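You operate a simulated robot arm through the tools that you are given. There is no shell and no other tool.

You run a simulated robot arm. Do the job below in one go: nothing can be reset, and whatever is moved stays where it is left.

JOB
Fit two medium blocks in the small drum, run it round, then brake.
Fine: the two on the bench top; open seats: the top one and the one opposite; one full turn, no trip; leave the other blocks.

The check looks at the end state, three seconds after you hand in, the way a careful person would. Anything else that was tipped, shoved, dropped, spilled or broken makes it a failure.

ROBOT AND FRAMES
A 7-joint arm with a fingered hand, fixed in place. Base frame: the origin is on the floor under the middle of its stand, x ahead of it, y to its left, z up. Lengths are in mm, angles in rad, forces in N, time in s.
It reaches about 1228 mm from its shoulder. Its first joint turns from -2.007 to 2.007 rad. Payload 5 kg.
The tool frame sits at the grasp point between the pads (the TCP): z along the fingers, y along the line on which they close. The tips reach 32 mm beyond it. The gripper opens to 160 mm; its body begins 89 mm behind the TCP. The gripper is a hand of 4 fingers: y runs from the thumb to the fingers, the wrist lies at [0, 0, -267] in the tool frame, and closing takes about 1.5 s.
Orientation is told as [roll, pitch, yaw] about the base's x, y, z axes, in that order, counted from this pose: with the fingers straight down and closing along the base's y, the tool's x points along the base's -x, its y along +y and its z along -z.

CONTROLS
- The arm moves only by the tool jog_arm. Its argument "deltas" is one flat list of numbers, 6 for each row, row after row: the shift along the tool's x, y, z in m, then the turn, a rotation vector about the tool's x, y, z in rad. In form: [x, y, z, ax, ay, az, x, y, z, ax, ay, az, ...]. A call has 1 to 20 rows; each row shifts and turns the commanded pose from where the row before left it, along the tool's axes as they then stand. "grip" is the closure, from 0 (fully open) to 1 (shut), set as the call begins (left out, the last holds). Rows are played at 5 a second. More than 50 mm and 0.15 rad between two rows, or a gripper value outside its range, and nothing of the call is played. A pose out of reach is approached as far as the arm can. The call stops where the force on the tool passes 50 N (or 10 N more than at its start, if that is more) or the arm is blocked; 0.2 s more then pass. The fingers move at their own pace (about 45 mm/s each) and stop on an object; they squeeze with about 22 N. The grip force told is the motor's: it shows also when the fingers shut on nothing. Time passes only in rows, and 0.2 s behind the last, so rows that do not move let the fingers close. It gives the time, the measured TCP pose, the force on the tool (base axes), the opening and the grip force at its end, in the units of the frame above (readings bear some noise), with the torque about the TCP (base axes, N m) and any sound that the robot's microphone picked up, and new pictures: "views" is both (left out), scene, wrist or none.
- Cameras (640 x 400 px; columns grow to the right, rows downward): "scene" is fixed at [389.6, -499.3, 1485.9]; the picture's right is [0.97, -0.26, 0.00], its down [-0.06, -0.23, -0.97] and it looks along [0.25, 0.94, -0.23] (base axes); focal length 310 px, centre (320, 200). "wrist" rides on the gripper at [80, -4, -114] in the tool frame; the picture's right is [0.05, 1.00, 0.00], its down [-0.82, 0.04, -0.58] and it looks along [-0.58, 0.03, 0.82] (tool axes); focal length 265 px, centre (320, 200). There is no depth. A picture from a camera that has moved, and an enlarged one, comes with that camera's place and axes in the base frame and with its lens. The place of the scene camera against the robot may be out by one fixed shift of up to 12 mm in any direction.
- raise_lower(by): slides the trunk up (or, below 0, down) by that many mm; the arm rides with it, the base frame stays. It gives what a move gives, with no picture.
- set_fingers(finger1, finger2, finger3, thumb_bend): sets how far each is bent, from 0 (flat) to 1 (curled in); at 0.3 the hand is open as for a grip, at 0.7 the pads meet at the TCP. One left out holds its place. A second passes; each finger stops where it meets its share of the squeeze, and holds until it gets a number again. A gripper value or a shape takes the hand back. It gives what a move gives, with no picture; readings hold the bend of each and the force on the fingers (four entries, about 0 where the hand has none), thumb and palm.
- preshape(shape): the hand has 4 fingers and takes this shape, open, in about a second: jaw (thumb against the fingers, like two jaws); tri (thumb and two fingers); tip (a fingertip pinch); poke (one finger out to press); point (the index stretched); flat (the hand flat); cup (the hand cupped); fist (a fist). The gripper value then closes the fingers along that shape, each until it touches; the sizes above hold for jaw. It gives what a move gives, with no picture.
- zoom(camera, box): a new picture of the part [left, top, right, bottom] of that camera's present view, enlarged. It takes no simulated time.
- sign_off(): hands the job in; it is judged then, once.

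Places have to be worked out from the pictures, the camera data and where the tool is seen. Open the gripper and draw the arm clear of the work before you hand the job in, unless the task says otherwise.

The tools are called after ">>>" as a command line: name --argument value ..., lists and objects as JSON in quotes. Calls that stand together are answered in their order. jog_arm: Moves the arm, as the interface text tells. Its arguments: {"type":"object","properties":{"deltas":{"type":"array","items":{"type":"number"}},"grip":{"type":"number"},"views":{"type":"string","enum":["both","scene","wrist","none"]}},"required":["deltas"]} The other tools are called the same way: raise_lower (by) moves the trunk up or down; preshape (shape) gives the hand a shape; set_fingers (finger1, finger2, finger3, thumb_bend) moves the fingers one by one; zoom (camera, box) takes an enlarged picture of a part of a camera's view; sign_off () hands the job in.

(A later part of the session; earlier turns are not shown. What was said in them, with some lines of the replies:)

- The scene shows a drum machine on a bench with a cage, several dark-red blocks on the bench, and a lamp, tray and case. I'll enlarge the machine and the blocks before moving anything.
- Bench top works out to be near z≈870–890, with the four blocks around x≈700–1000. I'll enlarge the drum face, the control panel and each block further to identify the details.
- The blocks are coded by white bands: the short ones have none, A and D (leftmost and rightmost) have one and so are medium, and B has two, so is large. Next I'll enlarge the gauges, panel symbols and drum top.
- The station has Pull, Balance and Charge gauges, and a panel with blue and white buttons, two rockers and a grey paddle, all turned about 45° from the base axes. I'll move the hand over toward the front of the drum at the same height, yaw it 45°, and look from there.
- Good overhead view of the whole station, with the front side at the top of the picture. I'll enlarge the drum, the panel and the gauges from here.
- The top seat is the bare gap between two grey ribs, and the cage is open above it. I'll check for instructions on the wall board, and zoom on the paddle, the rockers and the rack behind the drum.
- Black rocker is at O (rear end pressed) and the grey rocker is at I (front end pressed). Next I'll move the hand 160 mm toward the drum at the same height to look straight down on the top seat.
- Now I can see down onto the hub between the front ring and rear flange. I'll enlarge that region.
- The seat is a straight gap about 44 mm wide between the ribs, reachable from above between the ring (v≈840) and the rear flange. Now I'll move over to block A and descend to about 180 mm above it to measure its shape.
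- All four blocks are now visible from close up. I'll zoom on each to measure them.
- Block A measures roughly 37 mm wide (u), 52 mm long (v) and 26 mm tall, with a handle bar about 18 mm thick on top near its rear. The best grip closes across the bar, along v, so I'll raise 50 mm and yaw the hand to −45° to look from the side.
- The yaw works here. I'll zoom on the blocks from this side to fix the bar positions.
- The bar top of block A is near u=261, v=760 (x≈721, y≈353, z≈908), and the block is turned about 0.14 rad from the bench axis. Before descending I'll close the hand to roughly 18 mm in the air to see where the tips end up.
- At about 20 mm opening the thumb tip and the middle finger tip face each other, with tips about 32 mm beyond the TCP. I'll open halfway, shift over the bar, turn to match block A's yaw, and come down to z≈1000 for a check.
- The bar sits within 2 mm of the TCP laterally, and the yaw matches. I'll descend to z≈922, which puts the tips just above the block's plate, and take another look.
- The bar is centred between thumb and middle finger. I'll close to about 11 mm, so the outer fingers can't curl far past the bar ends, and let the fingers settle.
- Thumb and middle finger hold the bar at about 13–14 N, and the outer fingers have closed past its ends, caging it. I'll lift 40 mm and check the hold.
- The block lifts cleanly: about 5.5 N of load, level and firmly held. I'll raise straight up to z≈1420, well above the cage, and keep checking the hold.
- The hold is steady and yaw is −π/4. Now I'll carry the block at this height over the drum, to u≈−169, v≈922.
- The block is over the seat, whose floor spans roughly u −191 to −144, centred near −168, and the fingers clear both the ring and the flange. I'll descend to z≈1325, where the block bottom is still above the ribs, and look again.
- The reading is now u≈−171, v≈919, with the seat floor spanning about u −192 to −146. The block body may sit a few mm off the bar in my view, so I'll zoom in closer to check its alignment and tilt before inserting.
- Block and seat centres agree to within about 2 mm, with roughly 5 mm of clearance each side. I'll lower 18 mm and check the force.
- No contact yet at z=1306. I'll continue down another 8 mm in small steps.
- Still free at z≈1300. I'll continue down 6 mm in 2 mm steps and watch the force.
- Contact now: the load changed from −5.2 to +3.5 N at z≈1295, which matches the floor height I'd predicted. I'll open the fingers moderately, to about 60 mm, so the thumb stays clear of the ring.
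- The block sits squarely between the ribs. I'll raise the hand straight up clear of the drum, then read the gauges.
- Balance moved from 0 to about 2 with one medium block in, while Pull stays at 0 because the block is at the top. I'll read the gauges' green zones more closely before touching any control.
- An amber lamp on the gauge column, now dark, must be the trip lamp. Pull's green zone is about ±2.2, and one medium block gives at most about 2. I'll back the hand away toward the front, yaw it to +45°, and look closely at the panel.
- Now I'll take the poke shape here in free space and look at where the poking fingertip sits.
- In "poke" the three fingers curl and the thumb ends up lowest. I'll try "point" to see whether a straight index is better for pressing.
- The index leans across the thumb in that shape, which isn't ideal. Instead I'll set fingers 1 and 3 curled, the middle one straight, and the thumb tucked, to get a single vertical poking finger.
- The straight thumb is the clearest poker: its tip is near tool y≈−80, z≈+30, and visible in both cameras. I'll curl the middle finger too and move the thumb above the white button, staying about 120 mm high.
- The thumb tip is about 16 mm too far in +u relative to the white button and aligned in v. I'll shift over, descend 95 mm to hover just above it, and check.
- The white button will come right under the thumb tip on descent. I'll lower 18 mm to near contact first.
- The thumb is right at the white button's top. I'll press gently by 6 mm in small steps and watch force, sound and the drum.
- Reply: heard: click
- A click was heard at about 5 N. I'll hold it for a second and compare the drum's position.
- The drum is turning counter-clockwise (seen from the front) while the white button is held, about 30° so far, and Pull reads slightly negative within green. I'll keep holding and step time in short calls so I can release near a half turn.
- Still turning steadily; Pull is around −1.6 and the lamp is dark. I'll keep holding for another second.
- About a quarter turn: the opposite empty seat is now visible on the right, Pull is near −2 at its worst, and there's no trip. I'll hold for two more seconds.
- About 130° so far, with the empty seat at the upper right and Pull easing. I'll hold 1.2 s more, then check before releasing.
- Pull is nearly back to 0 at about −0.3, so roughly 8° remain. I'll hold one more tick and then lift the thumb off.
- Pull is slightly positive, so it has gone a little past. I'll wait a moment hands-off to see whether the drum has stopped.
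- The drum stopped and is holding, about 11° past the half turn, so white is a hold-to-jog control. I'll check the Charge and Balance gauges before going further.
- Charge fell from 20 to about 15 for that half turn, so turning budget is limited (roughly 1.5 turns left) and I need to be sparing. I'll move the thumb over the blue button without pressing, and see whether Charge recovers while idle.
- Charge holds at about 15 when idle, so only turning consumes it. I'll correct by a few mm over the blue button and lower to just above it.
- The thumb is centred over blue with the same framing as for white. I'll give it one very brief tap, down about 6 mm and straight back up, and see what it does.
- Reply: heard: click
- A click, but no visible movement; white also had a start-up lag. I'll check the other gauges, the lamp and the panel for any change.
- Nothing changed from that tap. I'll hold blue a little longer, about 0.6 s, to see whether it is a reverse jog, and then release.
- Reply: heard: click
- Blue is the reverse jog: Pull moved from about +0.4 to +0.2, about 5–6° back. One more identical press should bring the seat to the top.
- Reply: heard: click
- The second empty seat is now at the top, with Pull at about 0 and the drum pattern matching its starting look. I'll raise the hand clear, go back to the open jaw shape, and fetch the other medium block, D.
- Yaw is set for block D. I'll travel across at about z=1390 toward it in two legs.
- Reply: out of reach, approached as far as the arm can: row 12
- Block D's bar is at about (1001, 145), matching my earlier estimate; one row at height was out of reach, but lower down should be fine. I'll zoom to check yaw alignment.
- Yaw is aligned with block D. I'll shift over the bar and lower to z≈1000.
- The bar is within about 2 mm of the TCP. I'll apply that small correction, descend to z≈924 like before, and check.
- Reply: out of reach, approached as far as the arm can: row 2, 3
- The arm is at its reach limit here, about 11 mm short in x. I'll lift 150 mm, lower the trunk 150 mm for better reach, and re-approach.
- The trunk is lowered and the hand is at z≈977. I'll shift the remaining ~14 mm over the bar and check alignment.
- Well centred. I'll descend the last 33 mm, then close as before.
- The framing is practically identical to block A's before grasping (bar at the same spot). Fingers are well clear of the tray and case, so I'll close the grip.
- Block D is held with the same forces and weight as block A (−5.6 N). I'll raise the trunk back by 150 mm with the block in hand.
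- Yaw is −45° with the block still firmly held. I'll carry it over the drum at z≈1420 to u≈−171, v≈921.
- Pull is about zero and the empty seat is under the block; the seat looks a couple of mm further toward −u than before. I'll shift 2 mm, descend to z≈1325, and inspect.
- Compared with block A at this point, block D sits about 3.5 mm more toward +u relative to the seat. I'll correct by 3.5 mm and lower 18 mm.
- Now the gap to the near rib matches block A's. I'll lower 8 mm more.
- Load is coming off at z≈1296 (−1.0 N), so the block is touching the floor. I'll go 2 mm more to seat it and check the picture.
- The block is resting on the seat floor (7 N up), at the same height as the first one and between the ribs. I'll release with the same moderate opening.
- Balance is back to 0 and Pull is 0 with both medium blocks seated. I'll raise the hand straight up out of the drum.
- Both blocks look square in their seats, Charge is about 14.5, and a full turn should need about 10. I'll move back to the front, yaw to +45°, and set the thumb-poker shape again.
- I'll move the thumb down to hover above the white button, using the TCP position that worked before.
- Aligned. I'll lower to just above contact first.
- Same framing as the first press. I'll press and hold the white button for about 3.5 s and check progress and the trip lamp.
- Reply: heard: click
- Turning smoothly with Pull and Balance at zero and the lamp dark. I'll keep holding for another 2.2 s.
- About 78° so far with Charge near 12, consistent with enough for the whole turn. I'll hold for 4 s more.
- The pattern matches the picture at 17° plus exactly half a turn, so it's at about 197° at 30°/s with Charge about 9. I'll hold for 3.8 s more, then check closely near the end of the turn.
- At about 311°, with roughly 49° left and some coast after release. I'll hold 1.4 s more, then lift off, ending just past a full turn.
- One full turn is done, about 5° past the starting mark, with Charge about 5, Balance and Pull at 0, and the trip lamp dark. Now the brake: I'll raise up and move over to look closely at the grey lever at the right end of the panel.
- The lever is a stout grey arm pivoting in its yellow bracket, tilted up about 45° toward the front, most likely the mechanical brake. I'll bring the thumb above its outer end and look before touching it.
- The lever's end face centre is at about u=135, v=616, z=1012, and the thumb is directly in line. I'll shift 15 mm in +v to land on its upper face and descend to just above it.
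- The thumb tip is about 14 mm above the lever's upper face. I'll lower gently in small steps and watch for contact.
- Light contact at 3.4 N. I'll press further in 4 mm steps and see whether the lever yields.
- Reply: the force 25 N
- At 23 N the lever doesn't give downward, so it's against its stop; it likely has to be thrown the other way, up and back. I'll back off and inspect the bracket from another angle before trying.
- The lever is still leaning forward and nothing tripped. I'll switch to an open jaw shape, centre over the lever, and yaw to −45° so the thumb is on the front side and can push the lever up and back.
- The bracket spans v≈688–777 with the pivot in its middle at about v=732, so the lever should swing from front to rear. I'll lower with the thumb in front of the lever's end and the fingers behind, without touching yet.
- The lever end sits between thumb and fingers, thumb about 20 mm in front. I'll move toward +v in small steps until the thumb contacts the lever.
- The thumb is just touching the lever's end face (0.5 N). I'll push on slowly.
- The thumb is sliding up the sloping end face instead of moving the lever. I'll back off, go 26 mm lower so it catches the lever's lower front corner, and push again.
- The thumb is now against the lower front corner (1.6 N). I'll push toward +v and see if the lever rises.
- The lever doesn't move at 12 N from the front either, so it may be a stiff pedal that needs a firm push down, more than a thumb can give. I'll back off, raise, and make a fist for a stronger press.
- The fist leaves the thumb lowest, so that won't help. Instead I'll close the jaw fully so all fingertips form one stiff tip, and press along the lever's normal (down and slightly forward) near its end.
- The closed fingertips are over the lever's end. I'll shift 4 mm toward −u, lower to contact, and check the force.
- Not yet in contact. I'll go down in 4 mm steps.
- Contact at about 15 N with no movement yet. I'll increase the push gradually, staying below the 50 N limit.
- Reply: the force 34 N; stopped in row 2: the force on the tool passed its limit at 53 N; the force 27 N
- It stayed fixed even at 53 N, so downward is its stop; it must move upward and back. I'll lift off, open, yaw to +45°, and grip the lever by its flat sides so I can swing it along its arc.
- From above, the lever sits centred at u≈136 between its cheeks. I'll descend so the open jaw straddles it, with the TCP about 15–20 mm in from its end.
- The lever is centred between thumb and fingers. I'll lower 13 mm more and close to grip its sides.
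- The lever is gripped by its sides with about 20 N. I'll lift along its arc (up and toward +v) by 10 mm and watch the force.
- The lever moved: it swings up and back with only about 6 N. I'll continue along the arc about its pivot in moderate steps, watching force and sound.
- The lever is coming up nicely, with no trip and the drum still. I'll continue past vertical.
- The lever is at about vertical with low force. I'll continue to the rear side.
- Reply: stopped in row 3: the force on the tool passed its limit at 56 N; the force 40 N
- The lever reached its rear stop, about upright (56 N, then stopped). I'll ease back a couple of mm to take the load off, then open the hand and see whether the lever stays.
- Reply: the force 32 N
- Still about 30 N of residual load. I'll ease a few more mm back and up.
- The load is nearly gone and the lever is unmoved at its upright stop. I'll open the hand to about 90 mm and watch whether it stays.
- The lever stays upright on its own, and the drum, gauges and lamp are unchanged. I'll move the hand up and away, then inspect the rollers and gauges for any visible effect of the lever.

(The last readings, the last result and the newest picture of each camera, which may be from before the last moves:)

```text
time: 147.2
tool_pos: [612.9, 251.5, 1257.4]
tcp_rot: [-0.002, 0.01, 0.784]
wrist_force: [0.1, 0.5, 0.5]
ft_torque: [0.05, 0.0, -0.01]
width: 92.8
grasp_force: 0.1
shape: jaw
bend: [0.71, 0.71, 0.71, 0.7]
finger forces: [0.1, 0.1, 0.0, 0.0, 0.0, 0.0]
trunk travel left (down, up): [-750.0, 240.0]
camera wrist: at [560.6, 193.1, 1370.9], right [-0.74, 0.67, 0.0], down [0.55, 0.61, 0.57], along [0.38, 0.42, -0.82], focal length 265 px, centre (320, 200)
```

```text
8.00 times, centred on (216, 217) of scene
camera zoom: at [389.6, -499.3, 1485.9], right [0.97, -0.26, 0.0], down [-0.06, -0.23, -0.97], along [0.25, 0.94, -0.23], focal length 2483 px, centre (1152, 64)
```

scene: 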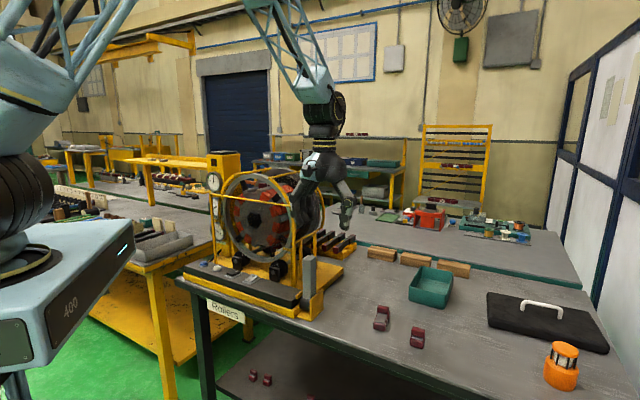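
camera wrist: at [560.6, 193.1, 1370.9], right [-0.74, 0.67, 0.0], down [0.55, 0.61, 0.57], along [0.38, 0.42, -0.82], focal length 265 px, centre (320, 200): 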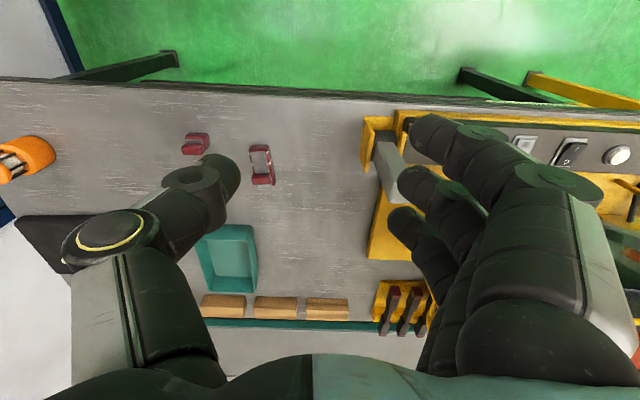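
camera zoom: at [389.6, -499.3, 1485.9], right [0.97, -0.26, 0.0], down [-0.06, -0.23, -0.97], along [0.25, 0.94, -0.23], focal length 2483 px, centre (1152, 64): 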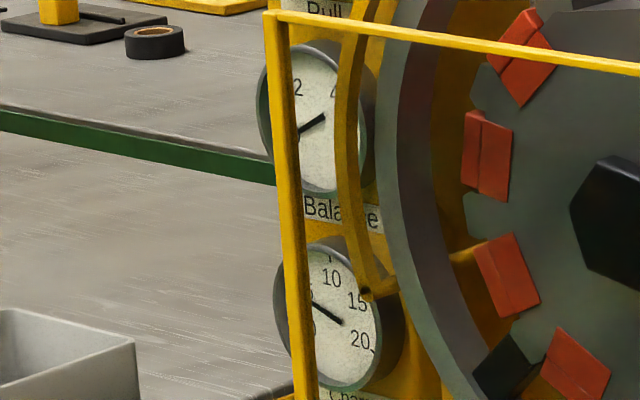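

The lever behaves like a two-position handbrake: it rests low when off and stays up once raised. I'll open the hand fully, draw the arm up and clear, and take final checks of everything.

>>> jog_arm --deltas '[0, 0, -0.045, 0, 0, 0, 0, 0, -0.045, 0, 0, 0, 0, 0, -0.045, 0, 0, 0, 0, 0, -0.045, 0, 0, 0, 0.03, 0.03, -0.01, 0, 0, 0, 0.03, 0.03, 0, 0, 0, 0, 0.03, 0.03, 0, 0, 0, 0, 0.03, 0.03, 0, 0, 0, 0, 0, 0.045, 0, 0, 0, 0, 0, 0.045, 0, 0, 0, 0, 0, 0.045, 0, 0, 0, 0]' --grip 0.0

>>> zoom --camera "wrist" --box '[180, 60, 460, 300]'

>>> zoom --camera "scene" --box '[200, 145, 340, 325]'

>>> zoom --camera "scene" --box '[330, 230, 620, 400]'

>>> zoom --camera "scene" --box '[205, 145, 245, 190]'

```text
time: 149.7
tool_pos: [351.5, 353.1, 1447.5]
tcp_rot: [-0.002, 0.008, 0.783]
wrist_force: [-0.3, -0.6, 0.6]
ft_torque: [-0.03, -0.02, -0.02]
width: 159.8
grasp_force: 0.1
shape: jaw
bend: [0.3, 0.3, 0.3, 0.3]
finger forces: [0.1, 0.0, 0.0, 0.0, 0.1, 0.1]
trunk travel left (down, up): [-750.0, 240.0]
camera wrist: at [298.8, 294.2, 1561.5], right [-0.74, 0.67, 0.0], down [0.55, 0.61, 0.57], along [0.38, 0.42, -0.82], focal length 265 px, centre (320, 200)
```

scene: 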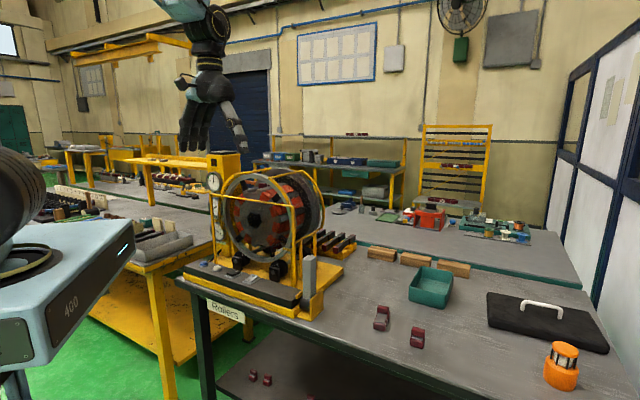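
wrist: 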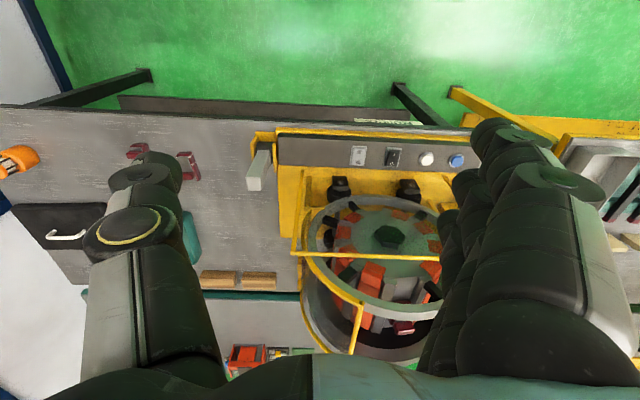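

```text
1.67 times, centred on (320, 180) of wrist
camera zoom: at [298.8, 294.2, 1561.5], right [-0.74, 0.67, 0.0], down [0.55, 0.61, 0.57], along [0.38, 0.42, -0.82], focal length 442 px, centre (320, 233)
```

zoom: 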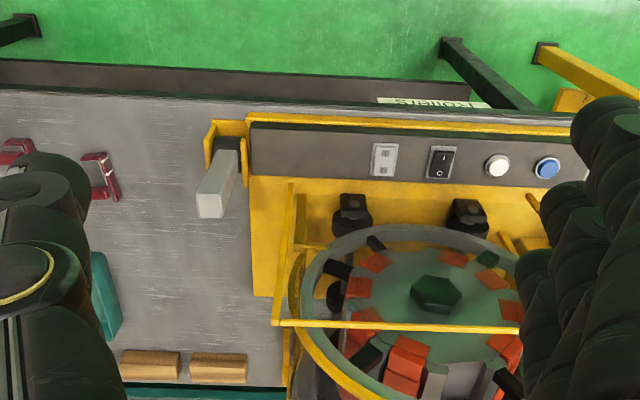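

```text
2.22 times, centred on (270, 235) of scene
camera zoom: at [389.6, -499.3, 1485.9], right [0.97, -0.26, 0.0], down [-0.06, -0.23, -0.97], along [0.25, 0.94, -0.23], focal length 690 px, centre (431, 122)
```

zoom: 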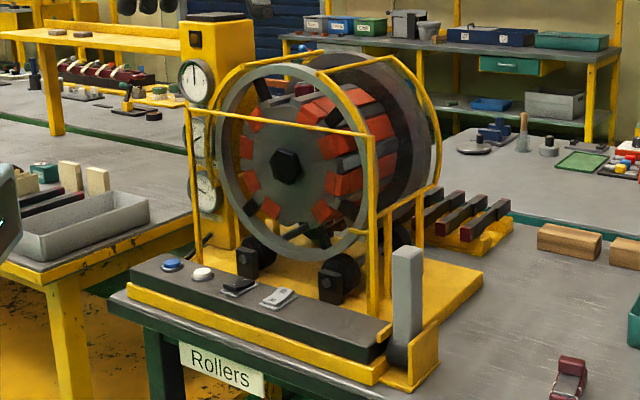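

```text
2.21 times, centred on (475, 315) of scene
camera zoom: at [389.6, -499.3, 1485.9], right [0.97, -0.26, 0.0], down [-0.06, -0.23, -0.97], along [0.25, 0.94, -0.23], focal length 685 px, centre (-22, -54)
```

zoom: 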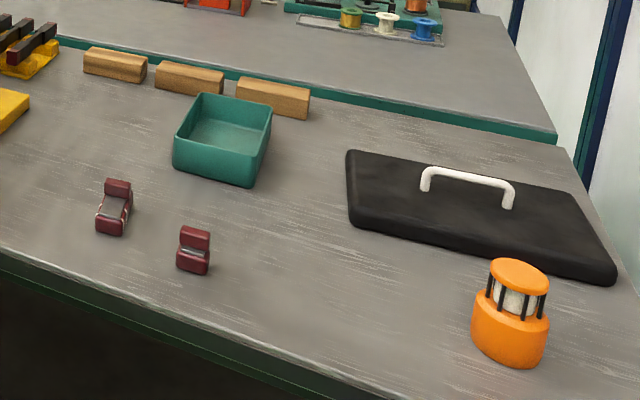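

```text
8.89 times, centred on (225, 168) of scene
camera zoom: at [389.6, -499.3, 1485.9], right [0.97, -0.26, 0.0], down [-0.06, -0.23, -0.97], along [0.25, 0.94, -0.23], focal length 2759 px, centre (1164, 489)
```

zoom: 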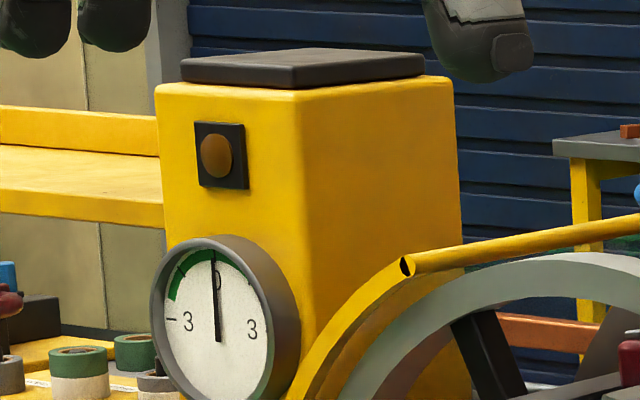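

Trip lamp dark, lever up, and every other block, the tray, case, lamp and wood are where they were. One last close look at both seated blocks.

>>> zoom --camera "scene" --box '[245, 165, 310, 205]'

>>> zoom --camera "scene" --box '[245, 230, 310, 270]'

>>> zoom --camera "wrist" --box '[290, 190, 450, 350]'

>>> zoom --camera "scene" --box '[208, 192, 224, 242]'

```text
9.85 times, centred on (278, 185) of scene
camera zoom: at [389.6, -499.3, 1485.9], right [0.97, -0.26, 0.0], down [-0.06, -0.23, -0.97], along [0.25, 0.94, -0.23], focal length 3056 px, centre (738, 348)
```

zoom: 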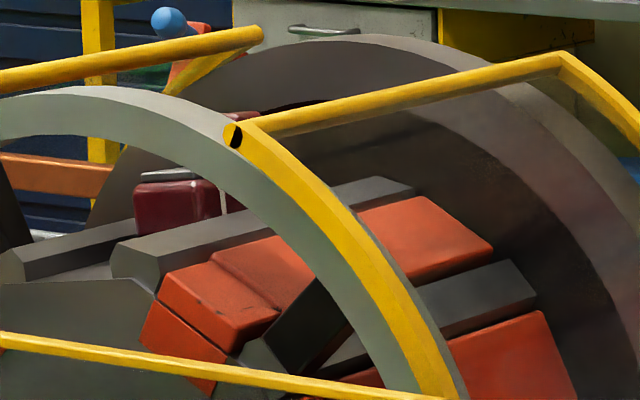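

```text
9.85 times, centred on (278, 250) of scene
camera zoom: at [389.6, -499.3, 1485.9], right [0.97, -0.26, 0.0], down [-0.06, -0.23, -0.97], along [0.25, 0.94, -0.23], focal length 3056 px, centre (738, -292)
```

zoom: 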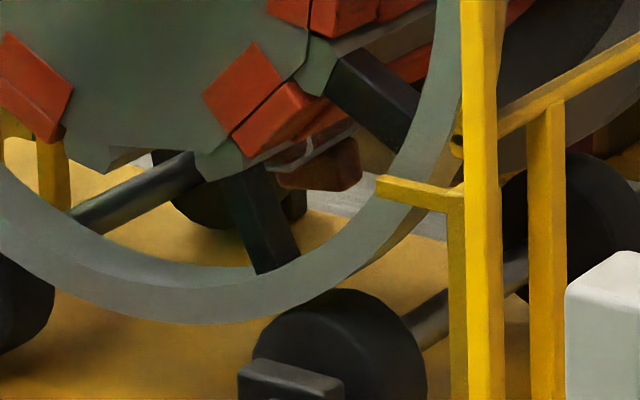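

```text
2.50 times, centred on (370, 270) of wrist
camera zoom: at [298.8, 294.2, 1561.5], right [-0.74, 0.67, 0.0], down [0.55, 0.61, 0.57], along [0.38, 0.42, -0.82], focal length 664 px, centre (195, 25)
```

zoom: 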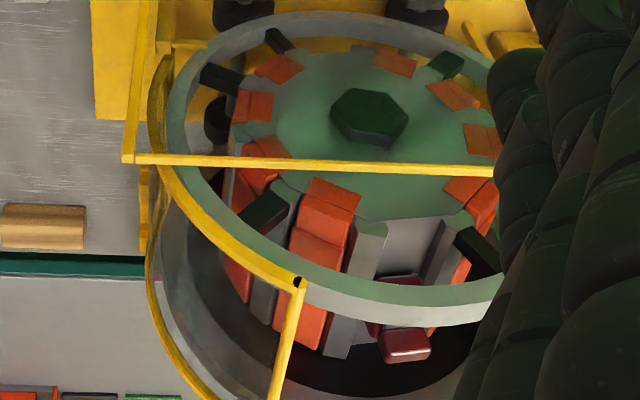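

```text
8.00 times, centred on (216, 217) of scene
camera zoom: at [389.6, -499.3, 1485.9], right [0.97, -0.26, 0.0], down [-0.06, -0.23, -0.97], along [0.25, 0.94, -0.23], focal length 2483 px, centre (1152, 64)
```

zoom: 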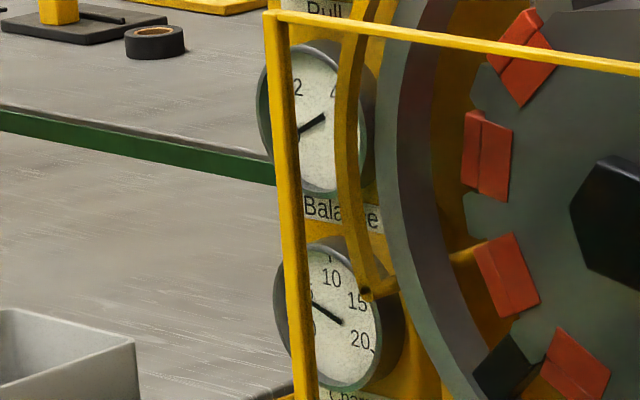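

Both medium blocks are still in their seats, top and bottom, after 368° of turn. Balance and Pull read 0, the trip lamp is dark, the lever is raised, and the hand is open and clear. I never confirmed that the lever is the brake, because jogging against it could cause a trip. I'm handing in.

>>> sign_off

```text
The job is handed in.
```

I fitted both medium blocks and ran the drum one full turn without a trip. I also set what I believe is the brake. None of the controls are labelled and I couldn't safely test it, so that part is unconfirmed.

- **Blocks:** the two medium ones from the bench top (one white band each) are in the top seat and the one opposite. Balance went from 0 to 2 with one block in, and back to 0 with both.
- **Turn:** I held the white button for the full turn and stopped about 8° past a complete revolution. Both blocks were still in their seats afterwards, and the trip lamp stayed dark throughout.
- **Half turn first:** to bring the opposite seat to the top, I jogged the drum about half a turn with only one block in. Pull stayed within green, at about 2 at worst.
- **Charge:** turning uses it up and it doesn't recover at rest. It went from 20 to about 5.
- **Brake:** I raised the grey lever at the right end of the panel to its upright stop, where it stays. I took it for the brake because it is a two-position lever and the drum turned freely while it was down. I didn't jog against it to check, since that could have caused a trip. Before finding which way it moves, I pushed it downwards with up to 53 N; it didn't move, and I saw no damage.
- **Rest of the bench:** in the last pictures, the other blocks on the bench, the tray, case, lamp and wood were where they started. I left the black and grey rocker switches as I found them.
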